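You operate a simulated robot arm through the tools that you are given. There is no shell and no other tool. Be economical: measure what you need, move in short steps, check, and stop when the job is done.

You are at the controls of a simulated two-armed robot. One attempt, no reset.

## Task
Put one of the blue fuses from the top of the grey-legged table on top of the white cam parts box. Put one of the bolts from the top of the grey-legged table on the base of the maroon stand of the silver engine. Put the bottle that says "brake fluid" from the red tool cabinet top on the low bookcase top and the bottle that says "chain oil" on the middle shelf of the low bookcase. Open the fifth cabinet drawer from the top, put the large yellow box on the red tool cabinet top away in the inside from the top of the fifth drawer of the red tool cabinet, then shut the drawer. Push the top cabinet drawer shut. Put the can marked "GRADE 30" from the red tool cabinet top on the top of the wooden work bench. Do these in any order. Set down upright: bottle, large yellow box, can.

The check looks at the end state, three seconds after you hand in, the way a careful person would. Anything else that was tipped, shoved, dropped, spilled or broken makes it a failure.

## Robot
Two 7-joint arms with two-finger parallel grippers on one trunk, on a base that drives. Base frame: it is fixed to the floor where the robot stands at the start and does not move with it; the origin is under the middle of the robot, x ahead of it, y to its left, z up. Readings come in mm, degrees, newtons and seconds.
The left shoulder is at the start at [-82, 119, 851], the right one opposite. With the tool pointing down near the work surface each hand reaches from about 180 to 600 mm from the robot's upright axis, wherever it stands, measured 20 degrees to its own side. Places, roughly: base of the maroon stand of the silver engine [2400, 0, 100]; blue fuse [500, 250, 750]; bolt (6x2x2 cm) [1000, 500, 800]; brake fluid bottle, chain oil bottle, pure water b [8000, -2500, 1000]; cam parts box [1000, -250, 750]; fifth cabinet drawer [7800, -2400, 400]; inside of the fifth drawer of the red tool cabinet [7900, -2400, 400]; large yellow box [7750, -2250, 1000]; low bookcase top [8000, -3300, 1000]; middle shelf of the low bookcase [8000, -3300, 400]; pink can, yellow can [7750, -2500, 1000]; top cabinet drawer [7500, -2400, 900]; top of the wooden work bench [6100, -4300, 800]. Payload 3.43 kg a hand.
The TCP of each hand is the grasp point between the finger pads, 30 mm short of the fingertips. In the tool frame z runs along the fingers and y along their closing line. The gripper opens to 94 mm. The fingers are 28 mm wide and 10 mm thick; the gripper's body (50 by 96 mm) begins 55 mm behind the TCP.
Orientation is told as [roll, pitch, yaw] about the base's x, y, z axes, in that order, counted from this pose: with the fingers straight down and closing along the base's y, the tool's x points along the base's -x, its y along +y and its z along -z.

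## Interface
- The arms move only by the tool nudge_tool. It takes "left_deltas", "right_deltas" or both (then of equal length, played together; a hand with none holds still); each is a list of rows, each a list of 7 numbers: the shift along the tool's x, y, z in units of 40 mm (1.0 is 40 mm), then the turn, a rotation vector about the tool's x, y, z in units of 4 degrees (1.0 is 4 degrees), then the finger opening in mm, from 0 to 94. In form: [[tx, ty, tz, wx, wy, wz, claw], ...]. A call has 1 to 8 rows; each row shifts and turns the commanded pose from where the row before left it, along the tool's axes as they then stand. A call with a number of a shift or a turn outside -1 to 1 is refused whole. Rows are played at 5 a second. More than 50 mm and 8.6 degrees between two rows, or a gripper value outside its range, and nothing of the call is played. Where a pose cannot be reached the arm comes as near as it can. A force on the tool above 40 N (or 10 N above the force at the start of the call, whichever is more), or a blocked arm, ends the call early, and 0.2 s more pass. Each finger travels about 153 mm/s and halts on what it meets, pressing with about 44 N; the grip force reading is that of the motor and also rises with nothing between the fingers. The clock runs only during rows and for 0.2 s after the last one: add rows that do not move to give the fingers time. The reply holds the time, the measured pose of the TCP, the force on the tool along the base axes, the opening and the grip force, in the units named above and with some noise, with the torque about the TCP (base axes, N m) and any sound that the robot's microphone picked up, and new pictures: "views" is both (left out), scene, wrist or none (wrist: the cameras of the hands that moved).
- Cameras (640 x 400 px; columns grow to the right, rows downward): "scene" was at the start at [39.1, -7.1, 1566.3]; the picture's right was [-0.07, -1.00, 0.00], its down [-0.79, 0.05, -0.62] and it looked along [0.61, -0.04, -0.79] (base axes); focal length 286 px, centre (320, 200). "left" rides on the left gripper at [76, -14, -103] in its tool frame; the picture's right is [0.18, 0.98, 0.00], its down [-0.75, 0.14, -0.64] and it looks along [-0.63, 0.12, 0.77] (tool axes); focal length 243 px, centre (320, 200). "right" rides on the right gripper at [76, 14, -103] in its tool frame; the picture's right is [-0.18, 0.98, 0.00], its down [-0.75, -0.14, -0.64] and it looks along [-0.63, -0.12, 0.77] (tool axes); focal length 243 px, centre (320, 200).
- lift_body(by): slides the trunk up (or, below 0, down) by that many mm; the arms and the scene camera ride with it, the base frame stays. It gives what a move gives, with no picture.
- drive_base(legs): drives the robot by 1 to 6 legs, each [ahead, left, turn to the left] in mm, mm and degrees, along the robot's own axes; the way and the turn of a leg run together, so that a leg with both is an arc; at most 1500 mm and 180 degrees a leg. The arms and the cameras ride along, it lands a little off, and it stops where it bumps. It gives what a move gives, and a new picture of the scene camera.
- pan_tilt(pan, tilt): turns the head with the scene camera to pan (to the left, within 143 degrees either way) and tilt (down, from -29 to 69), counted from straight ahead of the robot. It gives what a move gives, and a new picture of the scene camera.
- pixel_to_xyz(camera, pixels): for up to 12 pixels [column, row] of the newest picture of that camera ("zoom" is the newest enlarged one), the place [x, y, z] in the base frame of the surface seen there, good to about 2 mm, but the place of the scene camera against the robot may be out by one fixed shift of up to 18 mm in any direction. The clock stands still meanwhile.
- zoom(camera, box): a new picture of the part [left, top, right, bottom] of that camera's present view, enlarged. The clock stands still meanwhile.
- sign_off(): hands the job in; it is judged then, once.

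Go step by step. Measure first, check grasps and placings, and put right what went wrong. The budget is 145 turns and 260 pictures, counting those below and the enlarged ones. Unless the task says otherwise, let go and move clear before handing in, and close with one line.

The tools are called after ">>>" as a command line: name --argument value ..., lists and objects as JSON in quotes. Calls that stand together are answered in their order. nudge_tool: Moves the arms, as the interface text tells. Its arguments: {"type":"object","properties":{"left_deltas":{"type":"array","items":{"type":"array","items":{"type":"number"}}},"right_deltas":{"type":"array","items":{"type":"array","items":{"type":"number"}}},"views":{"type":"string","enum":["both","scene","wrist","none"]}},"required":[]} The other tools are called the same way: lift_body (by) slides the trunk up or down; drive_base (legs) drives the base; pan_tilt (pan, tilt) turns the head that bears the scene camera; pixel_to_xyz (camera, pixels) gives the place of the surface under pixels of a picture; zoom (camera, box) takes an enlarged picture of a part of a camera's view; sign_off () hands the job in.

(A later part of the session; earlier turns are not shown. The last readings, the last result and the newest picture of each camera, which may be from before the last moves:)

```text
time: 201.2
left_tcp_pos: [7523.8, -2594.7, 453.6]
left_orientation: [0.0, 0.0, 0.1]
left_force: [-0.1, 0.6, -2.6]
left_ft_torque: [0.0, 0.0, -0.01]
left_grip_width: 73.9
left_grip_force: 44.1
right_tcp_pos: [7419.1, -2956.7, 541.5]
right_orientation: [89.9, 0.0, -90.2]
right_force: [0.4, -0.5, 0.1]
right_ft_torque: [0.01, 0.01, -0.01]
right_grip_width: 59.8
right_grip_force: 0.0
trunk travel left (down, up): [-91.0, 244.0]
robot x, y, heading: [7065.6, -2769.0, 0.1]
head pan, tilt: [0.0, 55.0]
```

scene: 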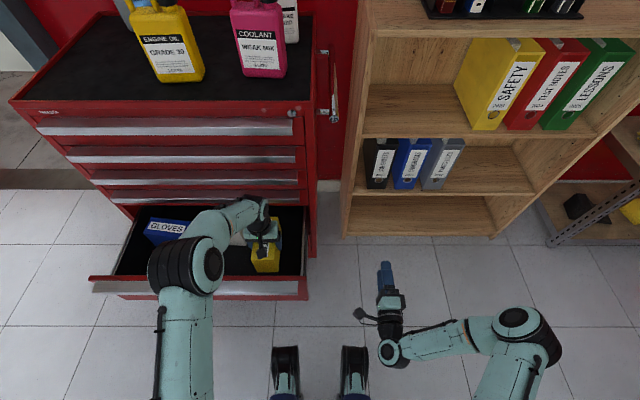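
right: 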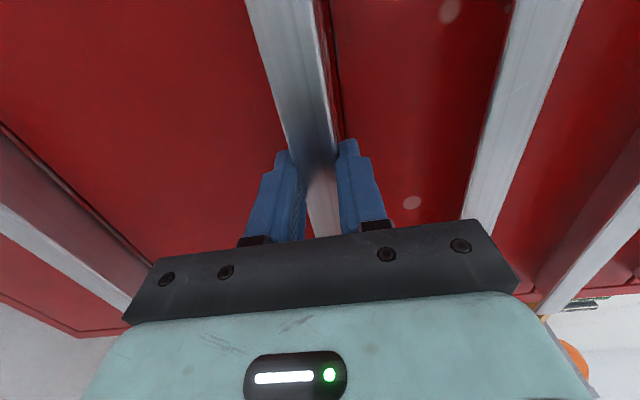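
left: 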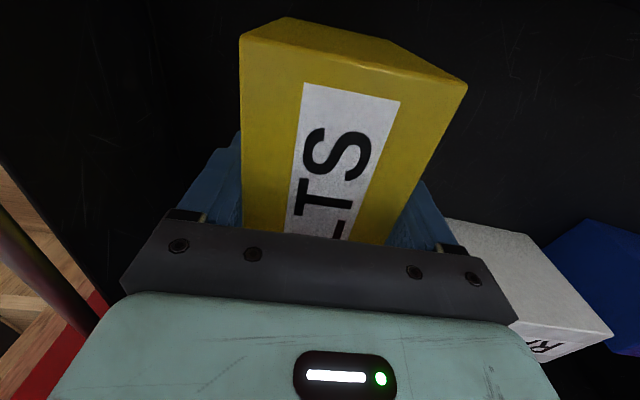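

No contact yet, so I'll feel down in 3 mm steps.

>>> nudge_tool --left_deltas '[[0, 0, 0.08, 0, 0, 0, 40], [0, 0, 0, 0, 0, 0, 40], [0, 0, 0.08, 0, 0, 0, 40], [0, 0, 0, 0, 0, 0, 40]]' --views "none"

```text
time: 202.2
left_tcp_pos: [7526.0, -2595.5, 451.1]
left_orientation: [-0.2, -0.4, 0.1]
left_force: [0.4, 2.4, 33.9]
left_ft_torque: [0.14, 0.99, -0.16]
left_grip_width: 74.1
left_grip_force: 44.3
right_tcp_pos: [7420.1, -2957.0, 543.6]
right_orientation: [90.0, 0.0, -90.2]
right_force: [0.8, -0.4, -0.1]
right_ft_torque: [0.01, 0.01, -0.04]
right_grip_width: 60.0
right_grip_force: 0.1
trunk travel left (down, up): [-91.0, 244.0]
robot x, y, heading: [7064.7, -2768.0, -0.0]
head pan, tilt: [0.0, 55.0]
```

The box is on the floor of the drawer (34 N). I'll ease up slightly, open and rise.

>>> nudge_tool --left_deltas '[[0, 0, -0.08, 0, 0, 0, 40], [0, 0, 0, 0, 0, 0, 80], [0, 0, 0, 0, 0, 0, 88], [0, 0, -0.5, 0, 0, 0, 88], [0, 0, -1, 0, 0, 0, 88], [0, 0, -1, 0, 0, 0, 88], [0, 0, -1, 0, 0, 0, 88], [0, 0, -1, 0, 0, 0, 88]]' --views "wrist"

```text
time: 203.9
left_tcp_pos: [7521.6, -2595.2, 628.6]
left_orientation: [-0.1, 0.0, 0.1]
left_force: [1.2, 0.4, 0.3]
left_ft_torque: [-0.01, 0.02, -0.02]
left_grip_width: 87.9
left_grip_force: 0.1
right_tcp_pos: [7420.5, -2956.0, 542.4]
right_orientation: [89.9, -0.1, -90.1]
right_force: [0.3, 0.7, 0.1]
right_ft_torque: [-0.05, -0.03, 0.01]
right_grip_width: 60.1
right_grip_force: 0.0
trunk travel left (down, up): [-91.0, 244.0]
robot x, y, heading: [7066.1, -2765.3, -0.1]
head pan, tilt: [0.0, 55.0]
```

left: 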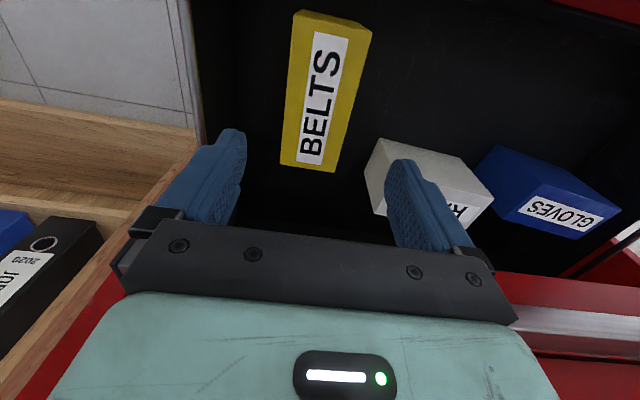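

The BELTS box stands upright in the drawer. I'll retract the left hand and reposition so the right hand (pointing ahead, fingers closed) can push the drawer shut.

>>> nudge_tool --left_deltas '[[0, 0, -1, 0, 0, 0, 88], [0, 0, -1, 0, 0, 0, 88], [1, 0, -1, 0, 0, 0, 88], [1, 0, -0.3, 0, 0, 0, 88], [1, 0, 0, 0, 0, 0, 88], [1, 0, 0, 0, 0, 0, 88], [1, 0, 0, 0, 0, 0, 88]]' --right_deltas '[[0, 0, -0.2, 0, 0, 0, 0], [0, 0, 0, 0, 0, 0, 0], [0, 0, 0, 0, 0, 0, 0], [0, 0, 0, 0, 0, 0, 0], [0, 0, 0, 0, 0, 0, 0], [0, 0, 0, 0, 0, 0, 0], [0, 0, 0, 0, 0, 0, 0]]' --views "none"

>>> drive_base --legs '[[-115, 0, 0], [0, 475, 0]]'

```text
refused: row 3 steps farther than a row can; nothing moved
```

```text
time: 209.4
left_tcp_pos: [7412.2, -2124.3, 628.3]
left_orientation: [-0.2, 0.0, -0.4]
left_force: [-0.1, -0.1, 0.4]
left_ft_torque: [0.0, 0.0, 0.01]
left_grip_width: 88.1
left_grip_force: 0.1
right_tcp_pos: [7306.7, -2485.0, 542.2]
right_orientation: [89.9, -0.1, -90.7]
right_force: [0.1, -0.5, -0.2]
right_ft_torque: [0.02, -0.03, -0.01]
right_grip_width: 60.0
right_grip_force: 0.0
trunk travel left (down, up): [-91.0, 244.0]
robot x, y, heading: [6952.4, -2289.7, 0.0]
head pan, tilt: [0.0, 55.0]
```

scene: 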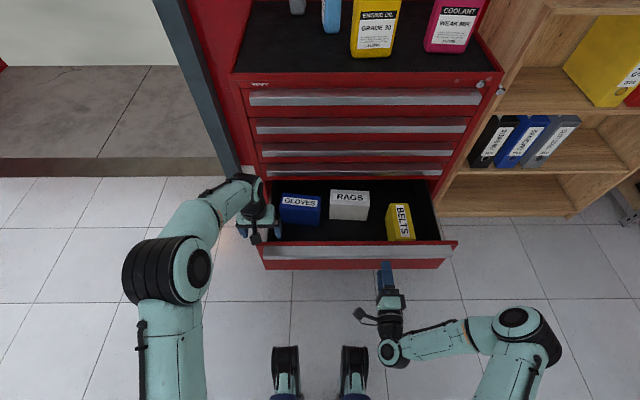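

The first call was refused for a step size, but the drive passed clear and nothing was touched. Now I'll retract the left hand, close the right fingers and push the drawer.

>>> nudge_tool --left_deltas '[[0.8, 0, 0, 0, 0, 0, 88], [0.8, 0, -0.5, 0, 0, 0, 88], [0.8, 0, -0.5, 0, 0, 0, 88], [0.8, 0, -0.5, 0, 0, 0, 88], [0, 0, -0.9, 0, 0, 0, 88], [0, 0, -0.9, 0, 0, 0, 88], [0, 0, -0.9, 0, 0, 0, 88], [0, 0, 0, 0, 0, 0, 88]]' --right_deltas '[[0, 0, 0, 0, 0, 0, 20], [0, 0, 0, 0, 0, 0, 2], [0, 0, 0.5, 0, 0, 0, 2], [0, 0, 0.6, 0, 0, 0, 2], [0, 0, 0.6, 0, 0, 0, 2], [0, 0, 0.6, 0, 0, 0, 2], [0, 0, 0.6, 0, 0, 0, 2], [0, 0, 0.6, 0, 0, 0, 2]]' --views "scene"

```text
time: 211.2
left_tcp_pos: [7284.7, -2122.6, 798.4]
left_orientation: [0.0, 0.0, -0.4]
left_force: [-0.7, -0.4, 0.7]
left_ft_torque: [-0.01, 0.0, -0.01]
left_grip_width: 88.4
left_grip_force: 0.1
right_tcp_pos: [7447.5, -2486.6, 542.7]
right_orientation: [89.9, 0.0, -90.8]
right_force: [0.2, -0.1, -1.0]
right_ft_torque: [0.03, 0.0, 0.02]
right_grip_width: 1.8
right_grip_force: 0.1
trunk travel left (down, up): [-91.0, 244.0]
robot x, y, heading: [6952.6, -2289.5, -0.4]
head pan, tilt: [0.0, 55.0]
```

scene: 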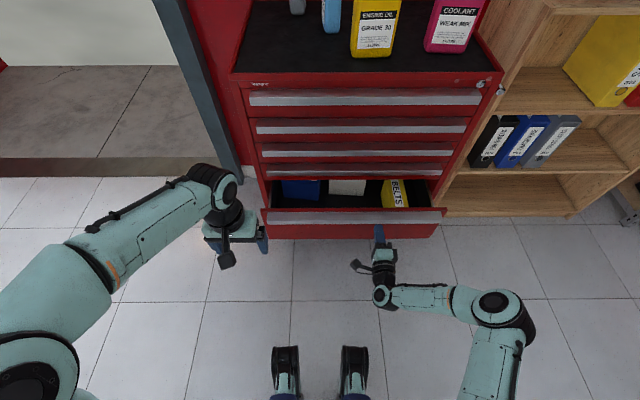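

It's moving. I'll drive 60 mm ahead (pushing), then finish with the arm.

>>> drive_base --legs '[[60, 0, 0]]'

>>> nudge_tool --right_deltas '[[0, 0, 0.5, 0, 0, 0, 2], [0, 0, 0.5, 0, 0, 0, 2], [0, 0, 0.4, 0, 0, 0, 2], [0, 0, 0.25, 0, 0, 0, 2], [0, 0, 0.2, 0, 0, 0, 2], [0, 0, 0.2, 0, 0, 0, 2], [0, 0, 0.2, 0, 0, 0, 2], [0, 0, 0.2, 0, 0, 0, 2]]' --views "scene"

```text
time: 212.2
left_tcp_pos: [7345.1, -2124.4, 797.6]
left_orientation: [-0.1, -0.1, -0.4]
left_force: [0.4, -0.1, 0.3]
left_ft_torque: [-0.02, 0.01, 0.03]
left_grip_width: 88.0
left_grip_force: 0.1
right_tcp_pos: [7506.1, -2487.4, 541.0]
right_orientation: [89.9, -0.2, -90.8]
right_force: [1.1, 0.1, -0.4]
right_ft_torque: [-0.02, -0.04, 0.0]
right_grip_width: 1.9
right_grip_force: 0.0
trunk travel left (down, up): [-91.0, 244.0]
robot x, y, heading: [7012.1, -2291.2, -0.4]
head pan, tilt: [0.0, 55.0]
```

scene: 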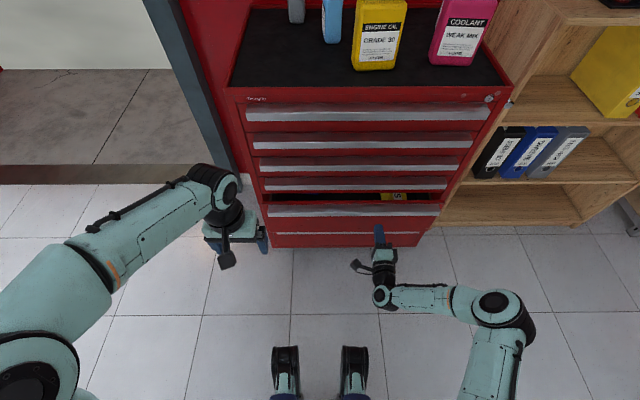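

```text
time: 213.8
left_tcp_pos: [7344.1, -2123.6, 799.3]
left_orientation: [0.0, -0.1, -0.5]
left_force: [0.0, 0.3, -0.4]
left_ft_torque: [0.0, -0.02, 0.01]
left_grip_width: 88.0
left_grip_force: 0.0
right_tcp_pos: [7590.3, -2488.3, 542.1]
right_orientation: [90.0, -0.1, -90.7]
right_force: [-17.0, 0.5, 7.1]
right_ft_torque: [0.11, -0.24, 0.2]
right_grip_width: 1.7
right_grip_force: 0.1
trunk travel left (down, up): [-91.0, 244.0]
robot x, y, heading: [7013.0, -2293.6, -0.7]
head pan, tilt: [0.0, 55.0]
stopped in row 8 (right hand): the force on the tool passed its limit at 46 N (the readings are from after the stop); the commanded pose is now the measured one
```

scene: 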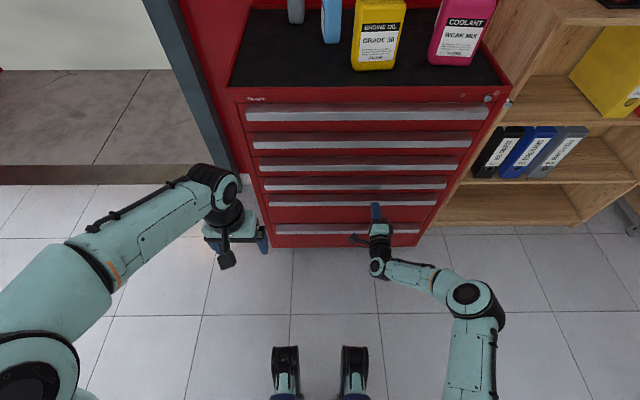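

The drawer is shut. I'll back off, raise the trunk, and roll the right hand 90° so it can grasp a bottle from the front (useful for the shelf).

>>> nudge_tool --right_deltas '[[0, 0, -0.8, 0, 0, 0, 20], [0, 0, -0.8, 0, 0, 0, 60], [0, 0, -0.8, 0, 0, 1, 94], [0, 0, -0.8, 0, 0, 1, 94], [0, 0, 0, 0, 0, 1, 94], [0, 0, 0, 0, 0, 1, 94], [0, 0, 0, 0, 0, 1, 94], [0, 0, 0, 0, 0, 1, 94]]' --views "none"

>>> nudge_tool --right_deltas '[[0, 0, 0, 0, 0, 1, 94], [0, 0, 0, 0, 0, 1, 94], [0, 0, 0, 0, 0, 1, 94], [0, 0, 0, 0, 0, 1, 94], [0, 0, 0, 0, 0, 1, 94], [0, 0, 0, 0, 0, 1, 94], [0, 0, 0, 0, 0, 1, 94], [0, 0, 0, 0, 0, 1, 94]]' --views "none"

>>> nudge_tool --right_deltas '[[0, 0, 0, 0, 0, 1, 94], [0, 0, 0, 0, 0, 1, 94], [0, 0, 0, 0, 0, 1, 94], [0, 0, 0, 0, 0, 1, 94], [0, 0, 0, 0, 0, 1, 94], [0, 0, 0, 0, 0, 1, 94], [0, 0, 0, 0, 0, 1, 94], [0, 0, 0, 0, 0, 1, 94]]' --views "wrist"

```text
time: 215.7
left_tcp_pos: [7343.4, -2124.0, 798.8]
left_orientation: [-0.1, 0.0, -0.5]
left_force: [-0.3, -0.3, 0.3]
left_ft_torque: [0.0, 0.02, -0.02]
left_grip_width: 88.3
left_grip_force: 0.0
right_tcp_pos: [7465.6, -2483.8, 540.4]
right_orientation: [89.8, 24.0, -90.8]
right_force: [0.5, 0.5, 0.6]
right_ft_torque: [-0.02, -0.01, -0.02]
right_grip_width: 94.0
right_grip_force: 0.1
trunk travel left (down, up): [-91.0, 244.0]
robot x, y, heading: [7010.3, -2290.1, -0.4]
head pan, tilt: [0.0, 55.0]
```

```text
time: 217.4
left_tcp_pos: [7344.2, -2123.4, 799.3]
left_orientation: [0.0, 0.0, -0.5]
left_force: [0.5, 0.7, 0.1]
left_ft_torque: [0.01, 0.0, -0.01]
left_grip_width: 88.0
left_grip_force: 0.0
right_tcp_pos: [7463.5, -2487.3, 540.5]
right_orientation: [89.7, 56.0, -90.9]
right_force: [0.1, 0.6, -1.2]
right_ft_torque: [0.02, -0.01, 0.01]
right_grip_width: 94.3
right_grip_force: 0.0
trunk travel left (down, up): [-91.0, 244.0]
robot x, y, heading: [7016.8, -2293.5, -0.3]
head pan, tilt: [0.0, 55.0]
```

```text
time: 219.2
left_tcp_pos: [7343.9, -2123.8, 797.4]
left_orientation: [-0.2, -0.1, -0.5]
left_force: [0.0, -0.5, 0.3]
left_ft_torque: [-0.02, -0.01, 0.0]
left_grip_width: 87.9
left_grip_force: 0.0
right_tcp_pos: [7465.2, -2486.1, 540.9]
right_orientation: [85.2, 88.1, -95.5]
right_force: [-0.3, 0.1, 0.7]
right_ft_torque: [-0.03, 0.01, 0.03]
right_grip_width: 93.8
right_grip_force: 0.1
trunk travel left (down, up): [-91.0, 244.0]
robot x, y, heading: [7012.8, -2292.7, -0.5]
head pan, tilt: [0.0, 55.0]
```

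right: 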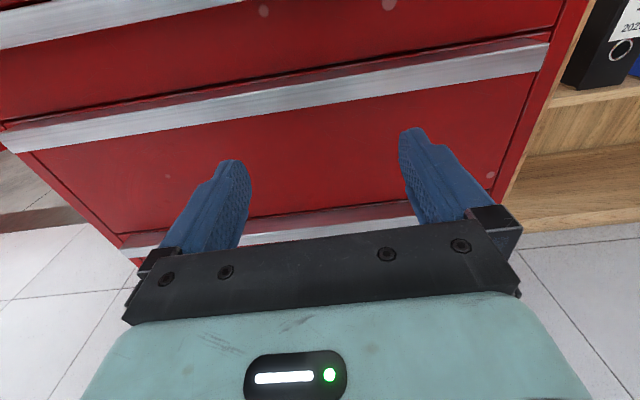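

The hand is now level with closing line horizontal. I'll back up, raise the trunk, raise the right hand to bottle height, then line up with the grey bottle.

>>> drive_base --legs '[[-100, 260, 0.4]]'

>>> lift_body --by 240

>>> nudge_tool --right_deltas '[[0.9, 0, 0, 0, 0, 0.45, 94], [0.9, 0, 0, 0, 0, 0, 94], [0.9, 0, 0, 0, 0, 0, 94], [0.9, 0, 0, 0, 0, 0, 94], [0.9, 0, 0, 0, 0, 0, 94], [0.9, 0, 0, 0, 0, 0, 94], [0.8, 0, 0, 0, 0, 0, 94]]' --left_deltas '[[0, 0, -0.8, 0, 0, 0, 94], [0, 0, -0.8, 0, 0, 0, 94], [0, 0, -0.8, 0, 0, 0, 94], [0, 0, -0.8, 0, 0, 0, 94], [0, 0, -0.5, 0, 0, 0, 94], [0, 0, 0, 0, 0, 0, 94], [0, 0, 0, 0, 0, 0, 94]]' --views "both"

```text
time: 222.2
left_tcp_pos: [7245.7, -1851.0, 798.4]
left_orientation: [-0.1, 0.1, -0.3]
left_force: [-0.1, -0.3, 0.4]
left_ft_torque: [0.02, -0.01, 0.02]
left_grip_width: 87.8
left_grip_force: 0.0
right_tcp_pos: [7369.7, -2214.0, 541.7]
right_orientation: [85.7, 87.9, -94.6]
right_force: [-0.4, 0.4, 0.5]
right_ft_torque: [-0.01, 0.04, 0.0]
right_grip_width: 94.0
right_grip_force: 0.0
trunk travel left (down, up): [-91.0, 244.0]
robot x, y, heading: [6916.6, -2021.1, -0.1]
head pan, tilt: [0.0, 55.0]
```

scene: 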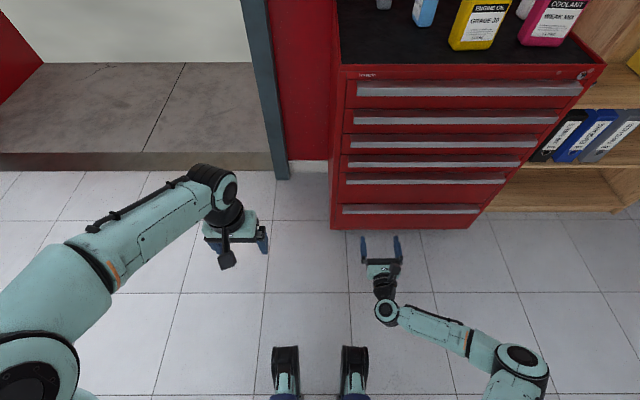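

```text
time: 224.7
left_tcp_pos: [7246.3, -1851.0, 1037.6]
left_orientation: [-0.1, 0.0, -0.1]
left_force: [0.0, -0.5, 0.2]
left_ft_torque: [0.02, 0.0, 0.02]
left_grip_width: 87.7
left_grip_force: 0.0
right_tcp_pos: [7367.8, -2213.2, 780.1]
right_orientation: [85.5, 87.9, -94.9]
right_force: [0.5, 0.0, 0.5]
right_ft_torque: [0.01, -0.06, 0.04]
right_grip_width: 93.8
right_grip_force: 0.0
trunk travel left (down, up): [-331.0, 4.0]
robot x, y, heading: [6913.0, -2023.3, 0.0]
head pan, tilt: [0.0, 55.0]
```

```text
time: 226.3
left_tcp_pos: [7247.4, -1851.3, 1185.3]
left_orientation: [-0.2, 0.1, -0.3]
left_force: [-0.2, -0.4, -0.2]
left_ft_torque: [0.03, -0.01, 0.01]
left_grip_width: 94.1
left_grip_force: 0.1
right_tcp_pos: [7370.3, -2211.3, 1026.5]
right_orientation: [55.7, 89.7, -124.6]
right_force: [-0.3, 0.5, 0.6]
right_ft_torque: [0.01, -0.02, -0.02]
right_grip_width: 93.9
right_grip_force: 0.0
trunk travel left (down, up): [-331.0, 4.0]
robot x, y, heading: [6914.3, -2022.5, -0.3]
head pan, tilt: [0.0, 55.0]
```

scene: 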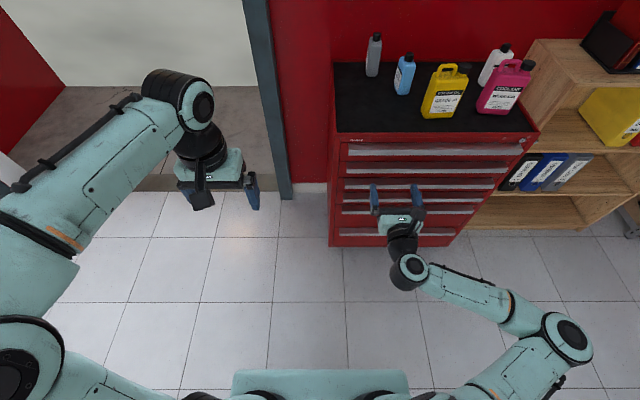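
right: 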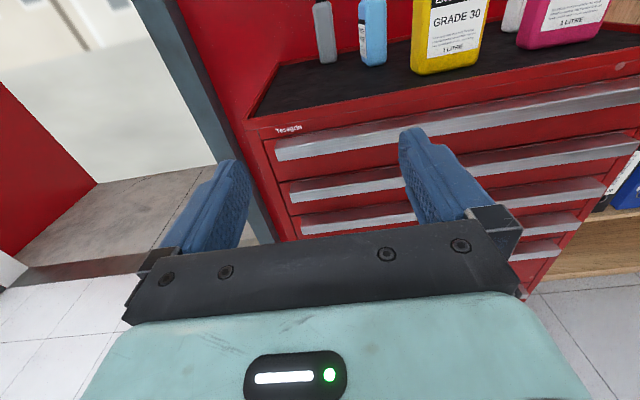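
left: 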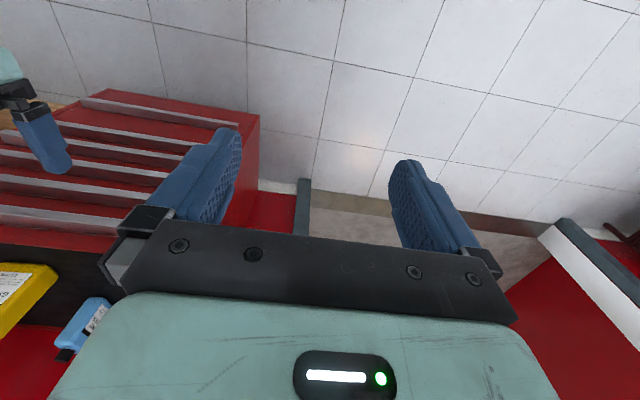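

The right camera is upright now: grey bottle at (325,40), blue at (372,40). I'll measure both.

>>> pixel_to_xyz --camera "right" --pixels '[[317, 40], [333, 40], [325, 60], [325, 15], [362, 40], [385, 40], [372, 62], [300, 75], [412, 60]]'

>>> zoom --camera "scene" --box '[340, 20, 540, 145]'

```text
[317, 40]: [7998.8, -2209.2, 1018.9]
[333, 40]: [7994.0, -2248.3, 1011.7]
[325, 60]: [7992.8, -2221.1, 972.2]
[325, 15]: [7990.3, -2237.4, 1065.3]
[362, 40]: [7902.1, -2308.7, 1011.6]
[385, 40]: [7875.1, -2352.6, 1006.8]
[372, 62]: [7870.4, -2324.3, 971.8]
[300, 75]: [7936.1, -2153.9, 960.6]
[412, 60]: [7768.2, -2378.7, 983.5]
```

```text
3.20 times, centred on (440, 82) of scene
```

zoom: 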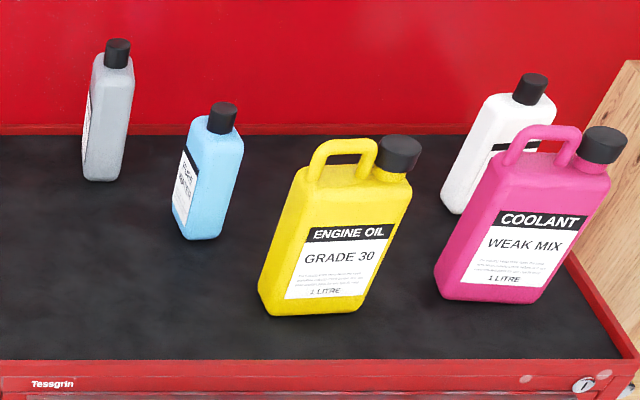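

Grey bottle front is x≈7993, y −2208..−2250. Before advancing I'll check where my right elbow and forearm are, to avoid hitting the cabinet.

>>> pixel_to_xyz --camera "scene" --pixels '[[565, 330], [470, 295], [510, 310], [410, 265], [545, 385], [400, 230], [320, 380]]'

```text
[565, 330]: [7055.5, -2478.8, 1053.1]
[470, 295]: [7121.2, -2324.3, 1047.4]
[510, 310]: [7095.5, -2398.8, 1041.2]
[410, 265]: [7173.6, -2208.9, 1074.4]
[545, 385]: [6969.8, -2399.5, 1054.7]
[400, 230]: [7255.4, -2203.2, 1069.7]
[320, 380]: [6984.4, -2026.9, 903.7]
```

My right arm lies level at z≈1000–1050, elbow at y≈−2480. I'll raise the hand 20 mm, shift it to y≈−2229, then drive in 460 mm; the elbow stays short of the yellow can.

>>> nudge_tool --right_deltas '[[0.5, 0.4, 0, 0, 0, 0, 94], [0.1, 0, 0, 0, 0, 0, 94]]' --views "none"

>>> drive_base --legs '[[460, 0, 0]]'

>>> zoom --camera "right" --box '[0, 0, 640, 400]'

```text
time: 226.9
left_tcp_pos: [7247.9, -1850.6, 1186.9]
left_orientation: [-0.2, 0.0, -0.2]
left_force: [-0.3, 0.0, 0.3]
left_ft_torque: [0.02, -0.01, -0.02]
left_grip_width: 93.9
left_grip_force: 0.1
right_tcp_pos: [7371.0, -2228.2, 1052.4]
right_orientation: [61.1, 89.7, -119.4]
right_force: [0.0, -0.9, -0.3]
right_ft_torque: [0.02, 0.05, -0.03]
right_grip_width: 93.8
right_grip_force: 0.0
trunk travel left (down, up): [-331.0, 4.0]
robot x, y, heading: [6918.6, -2028.9, 0.1]
head pan, tilt: [0.0, 55.0]
```

```text
time: 229.6
left_tcp_pos: [7695.4, -1850.5, 1187.0]
left_orientation: [-0.1, 0.0, -0.1]
left_force: [-0.1, 0.1, 0.4]
left_ft_torque: [0.02, 0.0, -0.02]
left_grip_width: 93.8
left_grip_force: 0.0
right_tcp_pos: [7821.3, -2227.4, 1051.8]
right_orientation: [59.2, 89.7, -120.9]
right_force: [-0.2, 0.0, -0.3]
right_ft_torque: [0.03, -0.01, -0.03]
right_grip_width: 94.0
right_grip_force: 0.1
trunk travel left (down, up): [-331.0, 4.0]
robot x, y, heading: [7360.9, -2022.3, -0.1]
head pan, tilt: [0.0, 55.0]
```

scene: 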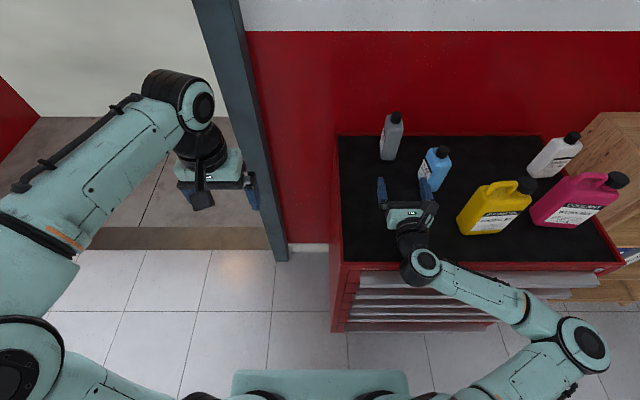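

```text
1.00 times, centred on (320, 200) of right (not enlarged: the box is as wide or as high as the picture)
```

zoom: 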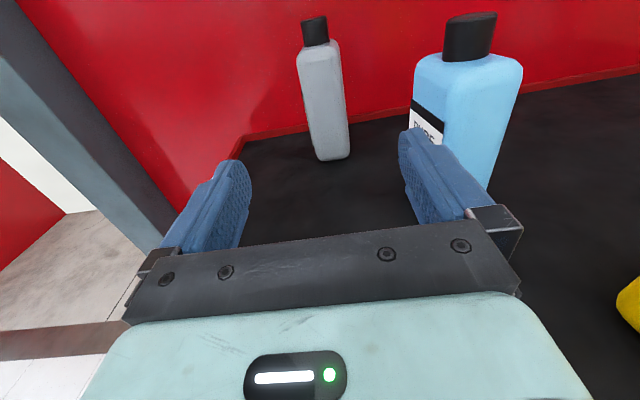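

I'll measure both bottles from here.

>>> pixel_to_xyz --camera "zoom" --pixels '[[303, 80], [320, 80], [340, 80], [325, 140], [345, 150], [318, 155], [440, 80], [480, 90], [415, 90], [322, 50], [316, 30]]'

```text
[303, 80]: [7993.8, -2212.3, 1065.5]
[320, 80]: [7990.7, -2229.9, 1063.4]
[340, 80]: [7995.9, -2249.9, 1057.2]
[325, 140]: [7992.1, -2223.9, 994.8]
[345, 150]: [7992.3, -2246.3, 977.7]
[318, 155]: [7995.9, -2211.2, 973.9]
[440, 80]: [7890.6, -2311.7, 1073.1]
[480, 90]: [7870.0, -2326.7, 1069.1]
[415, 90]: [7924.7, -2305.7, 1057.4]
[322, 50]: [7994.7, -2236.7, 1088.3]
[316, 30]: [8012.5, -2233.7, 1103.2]
```

The grey bottle's centre is at about (8019,−2230). I'll narrow the fingers to 68 and advance 190 mm slowly.

>>> nudge_tool --right_deltas '[[-0.1, 0.05, 0.3, 0, 0, 0, 68], [-0.1, 0, 0.7, 0, 0, 0, 68], [0, 0, 0.8, 0, 0, 0, 68], [0, 0, 0.8, 0, 0, 0, 68], [0, 0, 0.8, 0, 0, 0, 68], [0, 0, 0.6, 0, 0, 0, 68], [0, 0, 0.3, 0, 0, 0, 68], [0, 0, 0, 0, 0, 0, 68]]' --views "both"

```text
time: 231.4
left_tcp_pos: [7695.6, -1849.6, 1186.6]
left_orientation: [-0.2, 0.0, 0.0]
left_force: [0.0, -0.9, 0.0]
left_ft_torque: [0.01, 0.03, -0.02]
left_grip_width: 94.1
left_grip_force: 0.0
right_tcp_pos: [7992.6, -2229.5, 1045.1]
right_orientation: [60.3, 89.7, -119.9]
right_force: [-0.5, -0.7, -0.1]
right_ft_torque: [-0.02, -0.03, 0.0]
right_grip_width: 68.0
right_grip_force: 0.0
trunk travel left (down, up): [-331.0, 4.0]
robot x, y, heading: [7364.2, -2022.9, -0.1]
head pan, tilt: [0.0, 55.0]
```

scene: 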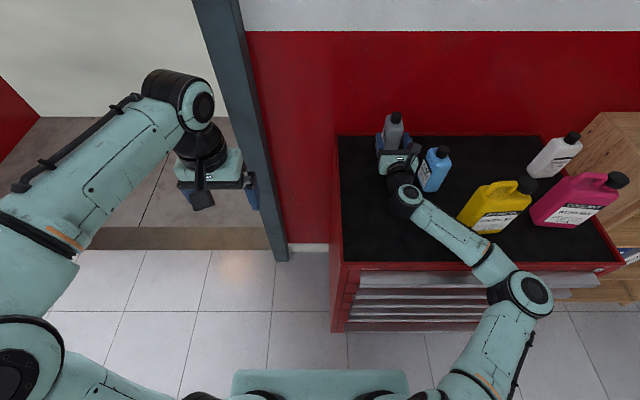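
right: 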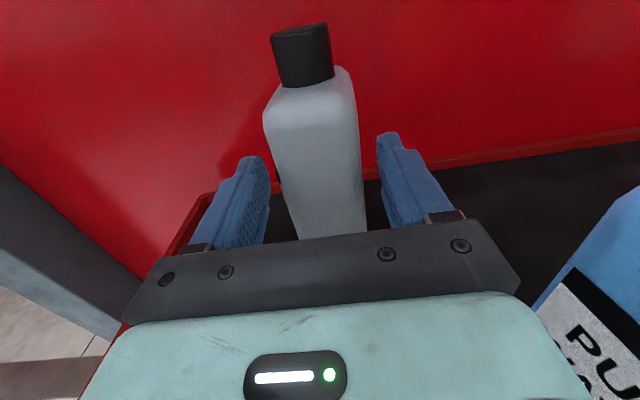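

The bottle is between the fingers and the forearm clears the yellow can. I'll advance 15 mm more and close.

>>> nudge_tool --right_deltas '[[0, 0, 0.38, 0, 0, 0, 68], [0, 0, 0, 0, 0, 0, 68], [0, 0, 0, 0, 0, 0, 50], [0, 0, 0, 0, 0, 0, 30], [0, 0, 0, 0, 0, 0, 20], [0, 0, 0, 0, 0, 0, 20]]' --views "wrist"

```text
time: 232.8
left_tcp_pos: [7696.3, -1850.9, 1187.1]
left_orientation: [-0.1, 0.1, 0.0]
left_force: [-0.1, 0.1, -0.8]
left_ft_torque: [-0.02, -0.01, 0.0]
left_grip_width: 93.9
left_grip_force: 0.0
right_tcp_pos: [8006.5, -2229.5, 1043.2]
right_orientation: [61.1, 89.6, -119.2]
right_force: [1.2, 0.3, 1.4]
right_ft_torque: [0.03, -0.05, -0.07]
right_grip_width: 50.6
right_grip_force: 44.3
trunk travel left (down, up): [-331.0, 4.0]
robot x, y, heading: [7367.2, -2024.0, -0.2]
head pan, tilt: [0.0, 55.0]
```

right: 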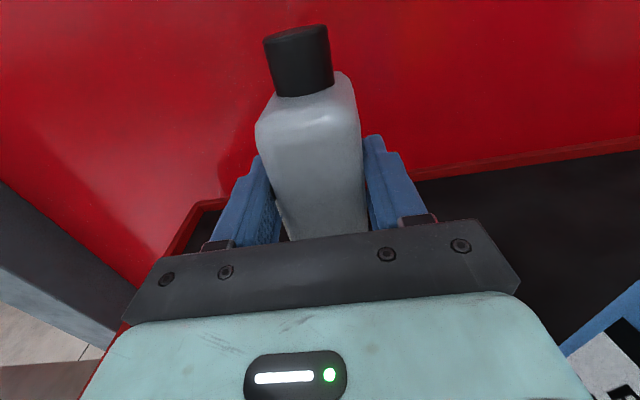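

The bottle is gripped (50.6 mm). I'll lift 60 mm and drive straight back.

>>> nudge_tool --right_deltas '[[0.5, 0, 0, 0, 0, 0, 20], [0.6, 0, 0, 0, 0, 0, 20], [0.5, 0, 0, 0, 0, 0, 20]]' --views "wrist"

>>> drive_base --legs '[[-560, 0, 0]]'

```text
time: 233.6
left_tcp_pos: [7696.6, -1849.7, 1186.1]
left_orientation: [0.0, 0.0, 0.0]
left_force: [0.6, 0.6, -0.1]
left_ft_torque: [0.02, -0.02, -0.01]
left_grip_width: 94.2
left_grip_force: 0.1
right_tcp_pos: [8009.0, -2228.7, 1104.9]
right_orientation: [56.7, 89.6, -123.5]
right_force: [-0.1, 0.6, -4.0]
right_ft_torque: [0.04, 0.05, 0.0]
right_grip_width: 50.7
right_grip_force: 44.0
trunk travel left (down, up): [-331.0, 4.0]
robot x, y, heading: [7365.7, -2022.0, -0.1]
head pan, tilt: [0.0, 55.0]
```

right: 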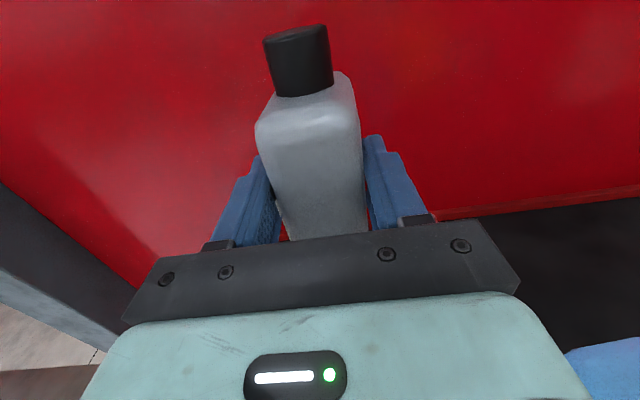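

```text
time: 236.9
left_tcp_pos: [7129.8, -1849.7, 1185.6]
left_orientation: [-0.1, 0.1, 0.8]
left_force: [-0.8, 0.6, 0.4]
left_ft_torque: [0.04, 0.0, 0.0]
left_grip_width: 94.1
left_grip_force: 0.0
right_tcp_pos: [7447.1, -2225.4, 1107.1]
right_orientation: [58.2, 89.7, -121.2]
right_force: [0.4, 0.3, -3.3]
right_ft_torque: [0.02, 0.09, 0.01]
right_grip_width: 50.5
right_grip_force: 44.3
trunk travel left (down, up): [-331.0, 4.0]
robot x, y, heading: [6801.8, -2028.6, 0.6]
head pan, tilt: [0.0, 55.0]
```

scene: 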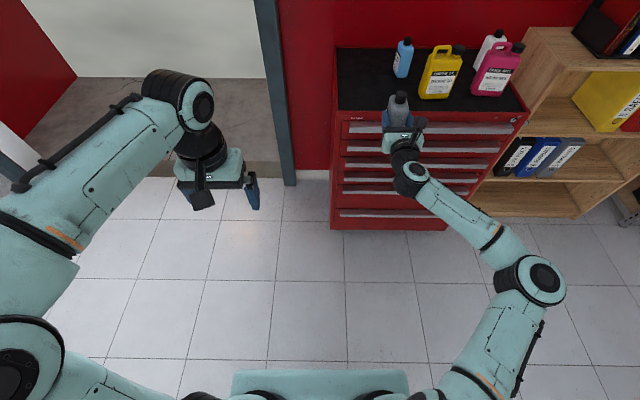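

The chain oil is in hand. I'll draw it in, slide right to the bookcase, and lower the trunk.

>>> nudge_tool --right_deltas '[[0, 0, -0.9, 0, 0, 0, 20], [0, 0, -0.9, 0, 0, 0, 20], [0, 0, -0.9, 0, 0, 0, 20], [0, 0, -0.9, 0, 0, 0, 20]]' --left_deltas '[[0.5, 0, 0, 0, 0, 0, 94], [0.5, 0, 0, 0, 0, 0, 94], [0, 0, 0, 0, 0, 0, 94], [0, 0, 0, 0, 0, 0, 94]]' --views "none"

>>> drive_base --legs '[[0, -1200, -0.6]]'

>>> lift_body --by -300

>>> pan_tilt --pan -5 --tilt 30

```text
time: 237.9
left_tcp_pos: [7087.3, -1852.2, 1185.5]
left_orientation: [-0.1, 0.0, 0.8]
left_force: [-0.7, -0.1, -0.8]
left_ft_torque: [0.03, 0.02, -0.01]
left_grip_width: 93.9
left_grip_force: 0.0
right_tcp_pos: [7304.3, -2229.1, 1107.7]
right_orientation: [55.2, 89.7, -124.0]
right_force: [-1.0, 0.5, -3.3]
right_ft_torque: [0.0, 0.08, -0.01]
right_grip_width: 50.4
right_grip_force: 43.6
trunk travel left (down, up): [-331.0, 4.0]
robot x, y, heading: [6798.7, -2025.7, 1.0]
head pan, tilt: [0.0, 55.0]
```

```text
time: 248.5
left_tcp_pos: [7086.0, -3050.9, 1184.5]
left_orientation: [-0.1, -0.1, -2.0]
left_force: [-0.3, 0.1, 0.1]
left_ft_torque: [0.0, -0.03, -0.02]
left_grip_width: 93.9
left_grip_force: 0.1
right_tcp_pos: [7284.7, -3437.3, 1107.5]
right_orientation: [55.2, 89.7, -127.0]
right_force: [0.8, 0.4, -3.8]
right_ft_torque: [0.02, 0.09, -0.01]
right_grip_width: 50.0
right_grip_force: 44.3
trunk travel left (down, up): [-331.0, 4.0]
robot x, y, heading: [6793.2, -3211.8, -1.9]
head pan, tilt: [0.0, 55.0]
```

scene: 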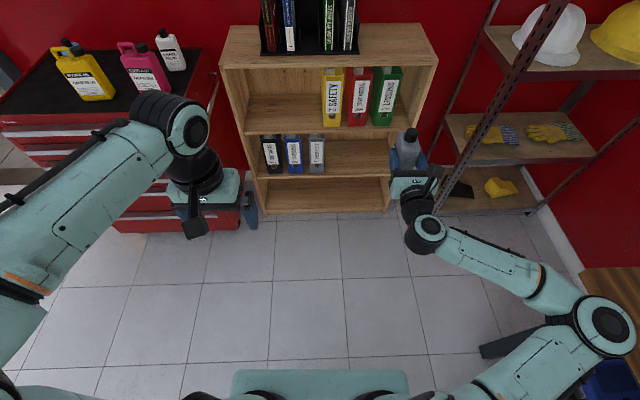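

```text
time: 251.5
left_tcp_pos: [7085.6, -3050.9, 884.3]
left_orientation: [-0.1, 0.1, -1.9]
left_force: [0.0, -1.2, -0.2]
left_ft_torque: [0.0, 0.01, 0.04]
left_grip_width: 94.0
left_grip_force: 0.1
right_tcp_pos: [7284.1, -3437.1, 807.3]
right_orientation: [56.6, 89.7, -125.5]
right_force: [-0.3, 0.4, -4.6]
right_ft_torque: [-0.03, 0.08, 0.0]
right_grip_width: 50.0
right_grip_force: 43.9
trunk travel left (down, up): [-31.0, 304.0]
robot x, y, heading: [6788.0, -3210.1, -1.9]
head pan, tilt: [0.0, 55.0]
```

```text
time: 252.4
left_tcp_pos: [7085.6, -3051.5, 884.6]
left_orientation: [-0.2, -0.1, -1.9]
left_force: [-0.2, -0.8, 0.4]
left_ft_torque: [0.01, 0.04, 0.0]
left_grip_width: 94.0
left_grip_force: 0.0
right_tcp_pos: [7284.2, -3438.1, 807.7]
right_orientation: [53.1, 89.6, -129.1]
right_force: [-1.0, -0.2, -4.0]
right_ft_torque: [0.03, 0.07, -0.06]
right_grip_width: 50.4
right_grip_force: 43.9
trunk travel left (down, up): [-31.0, 304.0]
robot x, y, heading: [6793.1, -3211.7, -1.8]
head pan, tilt: [-5.0, 30.0]
```

scene: 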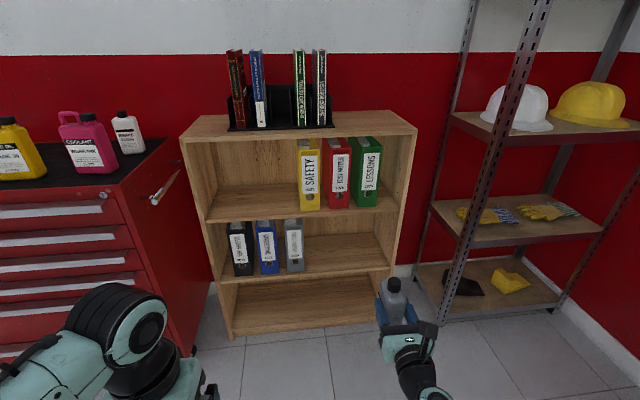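

I'll measure the shelf surfaces to identify the middle shelf (hint z≈400).

>>> pixel_to_xyz --camera "scene" --pixels '[[290, 216], [340, 262], [360, 258], [330, 270], [380, 262], [300, 325], [320, 245], [395, 230], [340, 240], [370, 275], [300, 125], [360, 245]]'

>>> zoom --camera "scene" --box '[170, 40, 430, 350]'

```text
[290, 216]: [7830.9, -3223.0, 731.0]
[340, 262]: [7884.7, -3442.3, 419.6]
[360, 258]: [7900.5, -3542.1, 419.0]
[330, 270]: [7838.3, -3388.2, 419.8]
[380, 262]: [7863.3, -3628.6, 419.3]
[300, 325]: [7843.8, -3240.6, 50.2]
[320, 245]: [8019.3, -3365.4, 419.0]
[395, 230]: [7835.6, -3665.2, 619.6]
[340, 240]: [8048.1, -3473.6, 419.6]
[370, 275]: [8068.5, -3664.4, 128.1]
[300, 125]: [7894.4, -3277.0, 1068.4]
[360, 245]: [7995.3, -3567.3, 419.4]
```

```text
1.29 times, centred on (300, 195) of scene
```

zoom: 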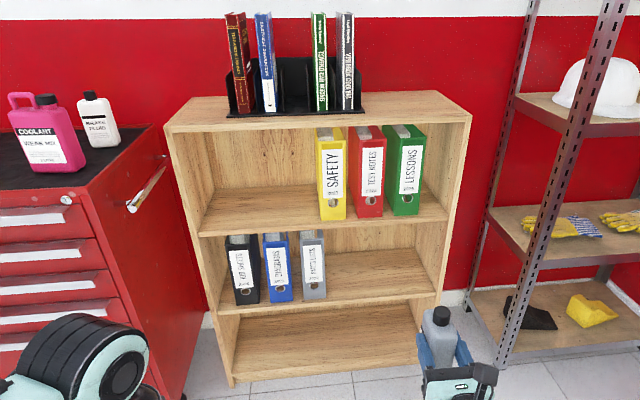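

The middle shelf (with black/blue/grey binders) is at z≈408, free at y −3370..−3640. I'll measure the metal rack post for clearance, lower the bottle, then drive in.

>>> pixel_to_xyz --camera "scene" --pixels '[[447, 310], [475, 200], [425, 255], [440, 270], [500, 150]]'

>>> nudge_tool --right_deltas '[[-0.95, 0, 0, 0, 0, 0, 20], [-0.95, 0, 0, 0, 0, 0, 20], [-0.95, 0, 0, 0, 0, 0, 20], [-0.95, 0, 0, 0, 0, 0, 20], [-0.95, 0, 0, 0, 0, 0, 20], [-0.95, 0, 0, 0, 0, 0, 20], [-0.95, 0, 0, 0, 0, 0, 20]]' --views "none"

>>> drive_base --legs '[[0, 0, 1.9], [400, 0, 0]]'

>>> zoom --camera "right" --box '[0, 0, 640, 400]'

```text
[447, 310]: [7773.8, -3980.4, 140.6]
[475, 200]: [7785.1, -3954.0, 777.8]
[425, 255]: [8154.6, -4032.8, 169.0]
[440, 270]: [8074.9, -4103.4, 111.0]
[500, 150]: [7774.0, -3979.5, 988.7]
```

```text
time: 254.0
left_tcp_pos: [7084.5, -3052.0, 884.7]
left_orientation: [-0.1, 0.1, -1.8]
left_force: [0.1, 0.1, -0.5]
left_ft_torque: [0.0, 0.03, 0.05]
left_grip_width: 93.7
left_grip_force: 0.1
right_tcp_pos: [7285.9, -3438.0, 540.4]
right_orientation: [64.6, 89.6, -117.5]
right_force: [-0.2, -0.1, -2.7]
right_ft_torque: [0.03, 0.06, -0.02]
right_grip_width: 50.3
right_grip_force: 44.0
trunk travel left (down, up): [-31.0, 304.0]
robot x, y, heading: [6792.1, -3214.9, -1.7]
head pan, tilt: [-5.0, 30.0]
```

```text
time: 256.9
left_tcp_pos: [7481.5, -3039.7, 885.8]
left_orientation: [-0.1, 0.0, 0.2]
left_force: [0.0, 0.4, -0.4]
left_ft_torque: [-0.03, -0.02, 0.01]
left_grip_width: 94.3
left_grip_force: 0.0
right_tcp_pos: [7696.7, -3418.1, 539.8]
right_orientation: [52.1, 89.6, -127.8]
right_force: [-0.3, 0.1, -3.0]
right_ft_torque: [-0.02, 0.06, 0.0]
right_grip_width: 50.4
right_grip_force: 43.8
trunk travel left (down, up): [-31.0, 304.0]
robot x, y, heading: [7194.6, -3211.0, 0.2]
head pan, tilt: [-5.0, 30.0]
```

scene: 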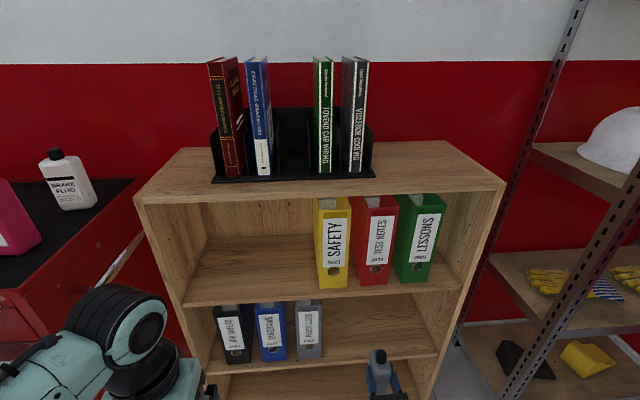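

```text
1.00 times, centred on (320, 200) of right (not enlarged: the box is as wide or as high as the picture)
```

zoom: 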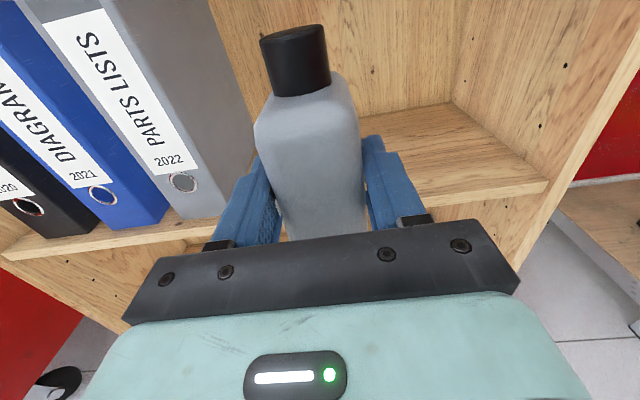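

The white bottle reads BRAKE FLUID. I'll measure the shelf in the right view.

>>> pixel_to_xyz --camera "zoom" --pixels '[[420, 150], [460, 170], [480, 190], [220, 200], [500, 185], [440, 120], [225, 120]]'

```text
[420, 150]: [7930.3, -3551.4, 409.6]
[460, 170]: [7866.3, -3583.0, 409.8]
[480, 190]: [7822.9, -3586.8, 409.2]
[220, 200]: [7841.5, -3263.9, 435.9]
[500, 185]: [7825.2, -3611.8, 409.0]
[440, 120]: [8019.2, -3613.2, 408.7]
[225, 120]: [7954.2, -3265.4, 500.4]
```

The shelf is at z=409.5 with the binder's edge at y=−3264. I'll drive 130 ahead and extend 105 mm into the shelf, keeping the bottle's base above it.

>>> drive_base --legs '[[130, 0, 0]]'

>>> nudge_tool --right_deltas '[[-0.2, 0.4, 0.6, 0, 0, 0, 20], [-0.2, 0.2, 0.7, 0, 0, 0, 20], [0, 0, 0.7, 0, 0, 0, 20], [0, 0, 0.6, 0, 0, 0, 20], [0, 0, 0, 0, 0, 0, 20]]' --views "both"

```text
time: 258.2
left_tcp_pos: [7610.7, -3038.6, 885.0]
left_orientation: [-0.1, 0.0, 0.3]
left_force: [0.2, -0.2, 0.3]
left_ft_torque: [0.02, 0.03, -0.01]
left_grip_width: 93.9
left_grip_force: 0.0
right_tcp_pos: [7823.9, -3419.2, 539.7]
right_orientation: [49.0, 89.5, -130.9]
right_force: [-0.1, -0.5, -4.4]
right_ft_torque: [0.0, 0.01, 0.0]
right_grip_width: 50.1
right_grip_force: 43.8
trunk travel left (down, up): [-31.0, 304.0]
robot x, y, heading: [7323.5, -3214.4, -0.1]
head pan, tilt: [-5.0, 30.0]
```

scene: 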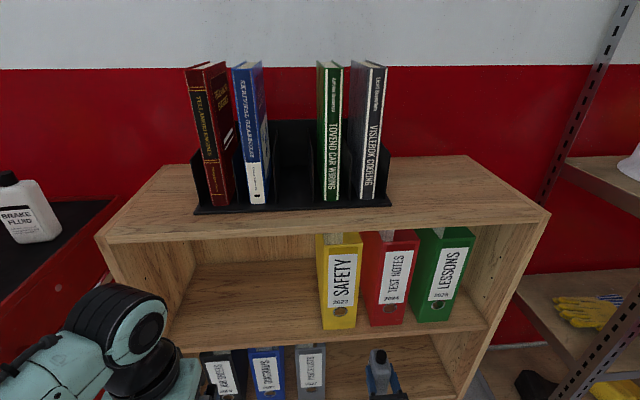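

```text
time: 259.4
left_tcp_pos: [7609.1, -3039.5, 886.4]
left_orientation: [0.0, 0.0, 0.1]
left_force: [0.4, -0.3, 0.4]
left_ft_torque: [0.02, -0.04, -0.03]
left_grip_width: 94.1
left_grip_force: 0.1
right_tcp_pos: [7931.1, -3443.9, 523.6]
right_orientation: [45.9, 89.6, -134.1]
right_force: [0.4, -0.4, -3.8]
right_ft_torque: [0.0, 0.09, -0.01]
right_grip_width: 50.2
right_grip_force: 44.3
trunk travel left (down, up): [-31.0, 304.0]
robot x, y, heading: [7322.6, -3213.0, 0.3]
head pan, tilt: [-5.0, 30.0]
```

scene: 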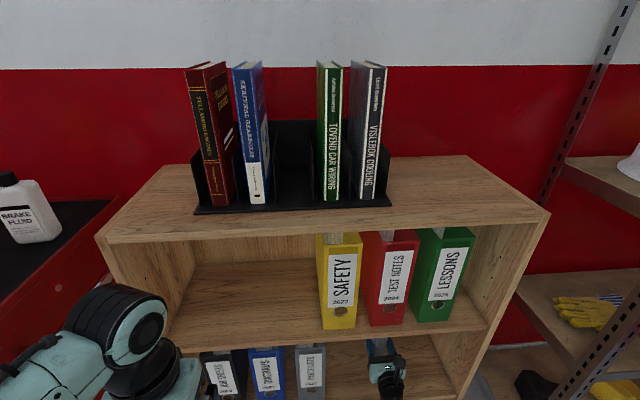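
right: 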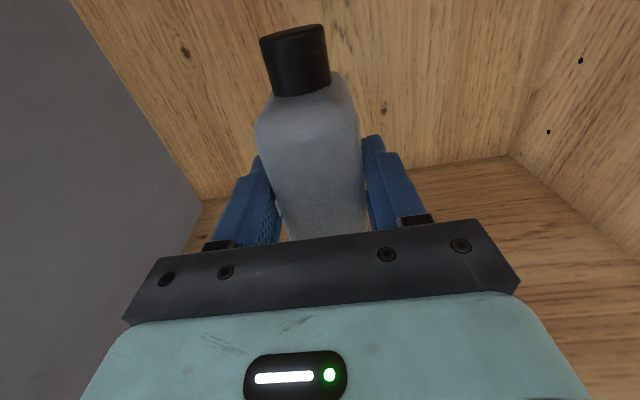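

Inside the compartment. I'll lower about 29 mm gently until it rests.

>>> nudge_tool --right_deltas '[[-0.3, 0, 0, 0, 0, 0, 20], [-0.3, 0, 0, 0, 0, 0, 20], [-0.1, 0, 0, 0, 0, 0, 20], [0, 0, 0, 0, 0, 0, 20], [-0.05, 0, 0, 0, 0, 0, 20], [0, 0, 0, 0, 0, 0, 20]]' --views "none"

```text
time: 260.8
left_tcp_pos: [7609.1, -3039.7, 884.6]
left_orientation: [-0.2, 0.0, 0.2]
left_force: [0.3, 0.0, 0.7]
left_ft_torque: [0.02, 0.02, -0.01]
left_grip_width: 94.0
left_grip_force: 0.1
right_tcp_pos: [7928.5, -3442.6, 493.0]
right_orientation: [48.0, 89.6, -132.2]
right_force: [-0.7, 0.0, -3.8]
right_ft_torque: [0.0, 0.09, 0.01]
right_grip_width: 50.2
right_grip_force: 44.0
trunk travel left (down, up): [-31.0, 304.0]
robot x, y, heading: [7325.5, -3211.8, -0.0]
head pan, tilt: [-5.0, 30.0]
```

>>> nudge_tool --right_deltas '[[-0.05, 0, 0, 0, 0, 0, 20], [0, 0, 0, 0, 0, 0, 20], [-0.05, 0, 0, 0, 0, 0, 20], [0, 0, 0, 0, 0, 0, 20]]' --views "none"

```text
time: 261.8
left_tcp_pos: [7608.5, -3039.1, 884.9]
left_orientation: [-0.2, -0.2, 0.1]
left_force: [-1.1, -0.1, 0.0]
left_ft_torque: [-0.02, -0.02, 0.03]
left_grip_width: 94.1
left_grip_force: 0.2
right_tcp_pos: [7928.3, -3442.3, 493.6]
right_orientation: [97.6, 89.7, -82.5]
right_force: [0.3, -3.6, 11.8]
right_ft_torque: [0.07, -0.37, 0.0]
right_grip_width: 50.2
right_grip_force: 43.9
trunk travel left (down, up): [-31.0, 304.0]
robot x, y, heading: [7324.7, -3212.7, 0.1]
head pan, tilt: [-5.0, 30.0]
```

The bottle rests on the shelf (force now +12 N). I'll open slowly and withdraw straight back.

>>> nudge_tool --right_deltas '[[0, 0, 0, 0, 0, 0, 56], [0, 0, 0, 0, 0, 0, 68], [0, 0, 0, 0, 0, 0, 74], [0, 0, -0.6, 0, 0, 0, 74], [0, 0, -0.9, 0, 0, 0, 74], [0, 0, -0.9, 0, 0, 0, 74], [0.3, 0, -0.9, 0, 0, 0, 74]]' --views "wrist"

```text
time: 263.4
left_tcp_pos: [7610.0, -3039.4, 885.3]
left_orientation: [-0.1, 0.1, 0.2]
left_force: [-0.3, -0.3, -0.2]
left_ft_torque: [-0.02, 0.0, -0.02]
left_grip_width: 93.8
left_grip_force: 0.0
right_tcp_pos: [7793.2, -3439.8, 501.0]
right_orientation: [53.1, 89.7, -126.8]
right_force: [0.2, -0.2, 0.4]
right_ft_torque: [0.0, -0.03, -0.02]
right_grip_width: 74.1
right_grip_force: 0.2
trunk travel left (down, up): [-31.0, 304.0]
robot x, y, heading: [7322.9, -3213.2, 0.3]
head pan, tilt: [-5.0, 30.0]
```

right: 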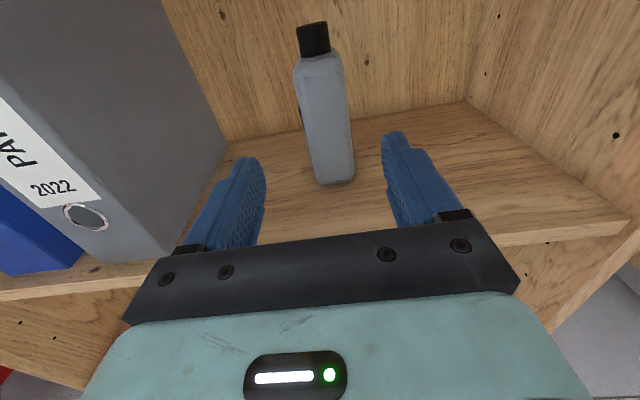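

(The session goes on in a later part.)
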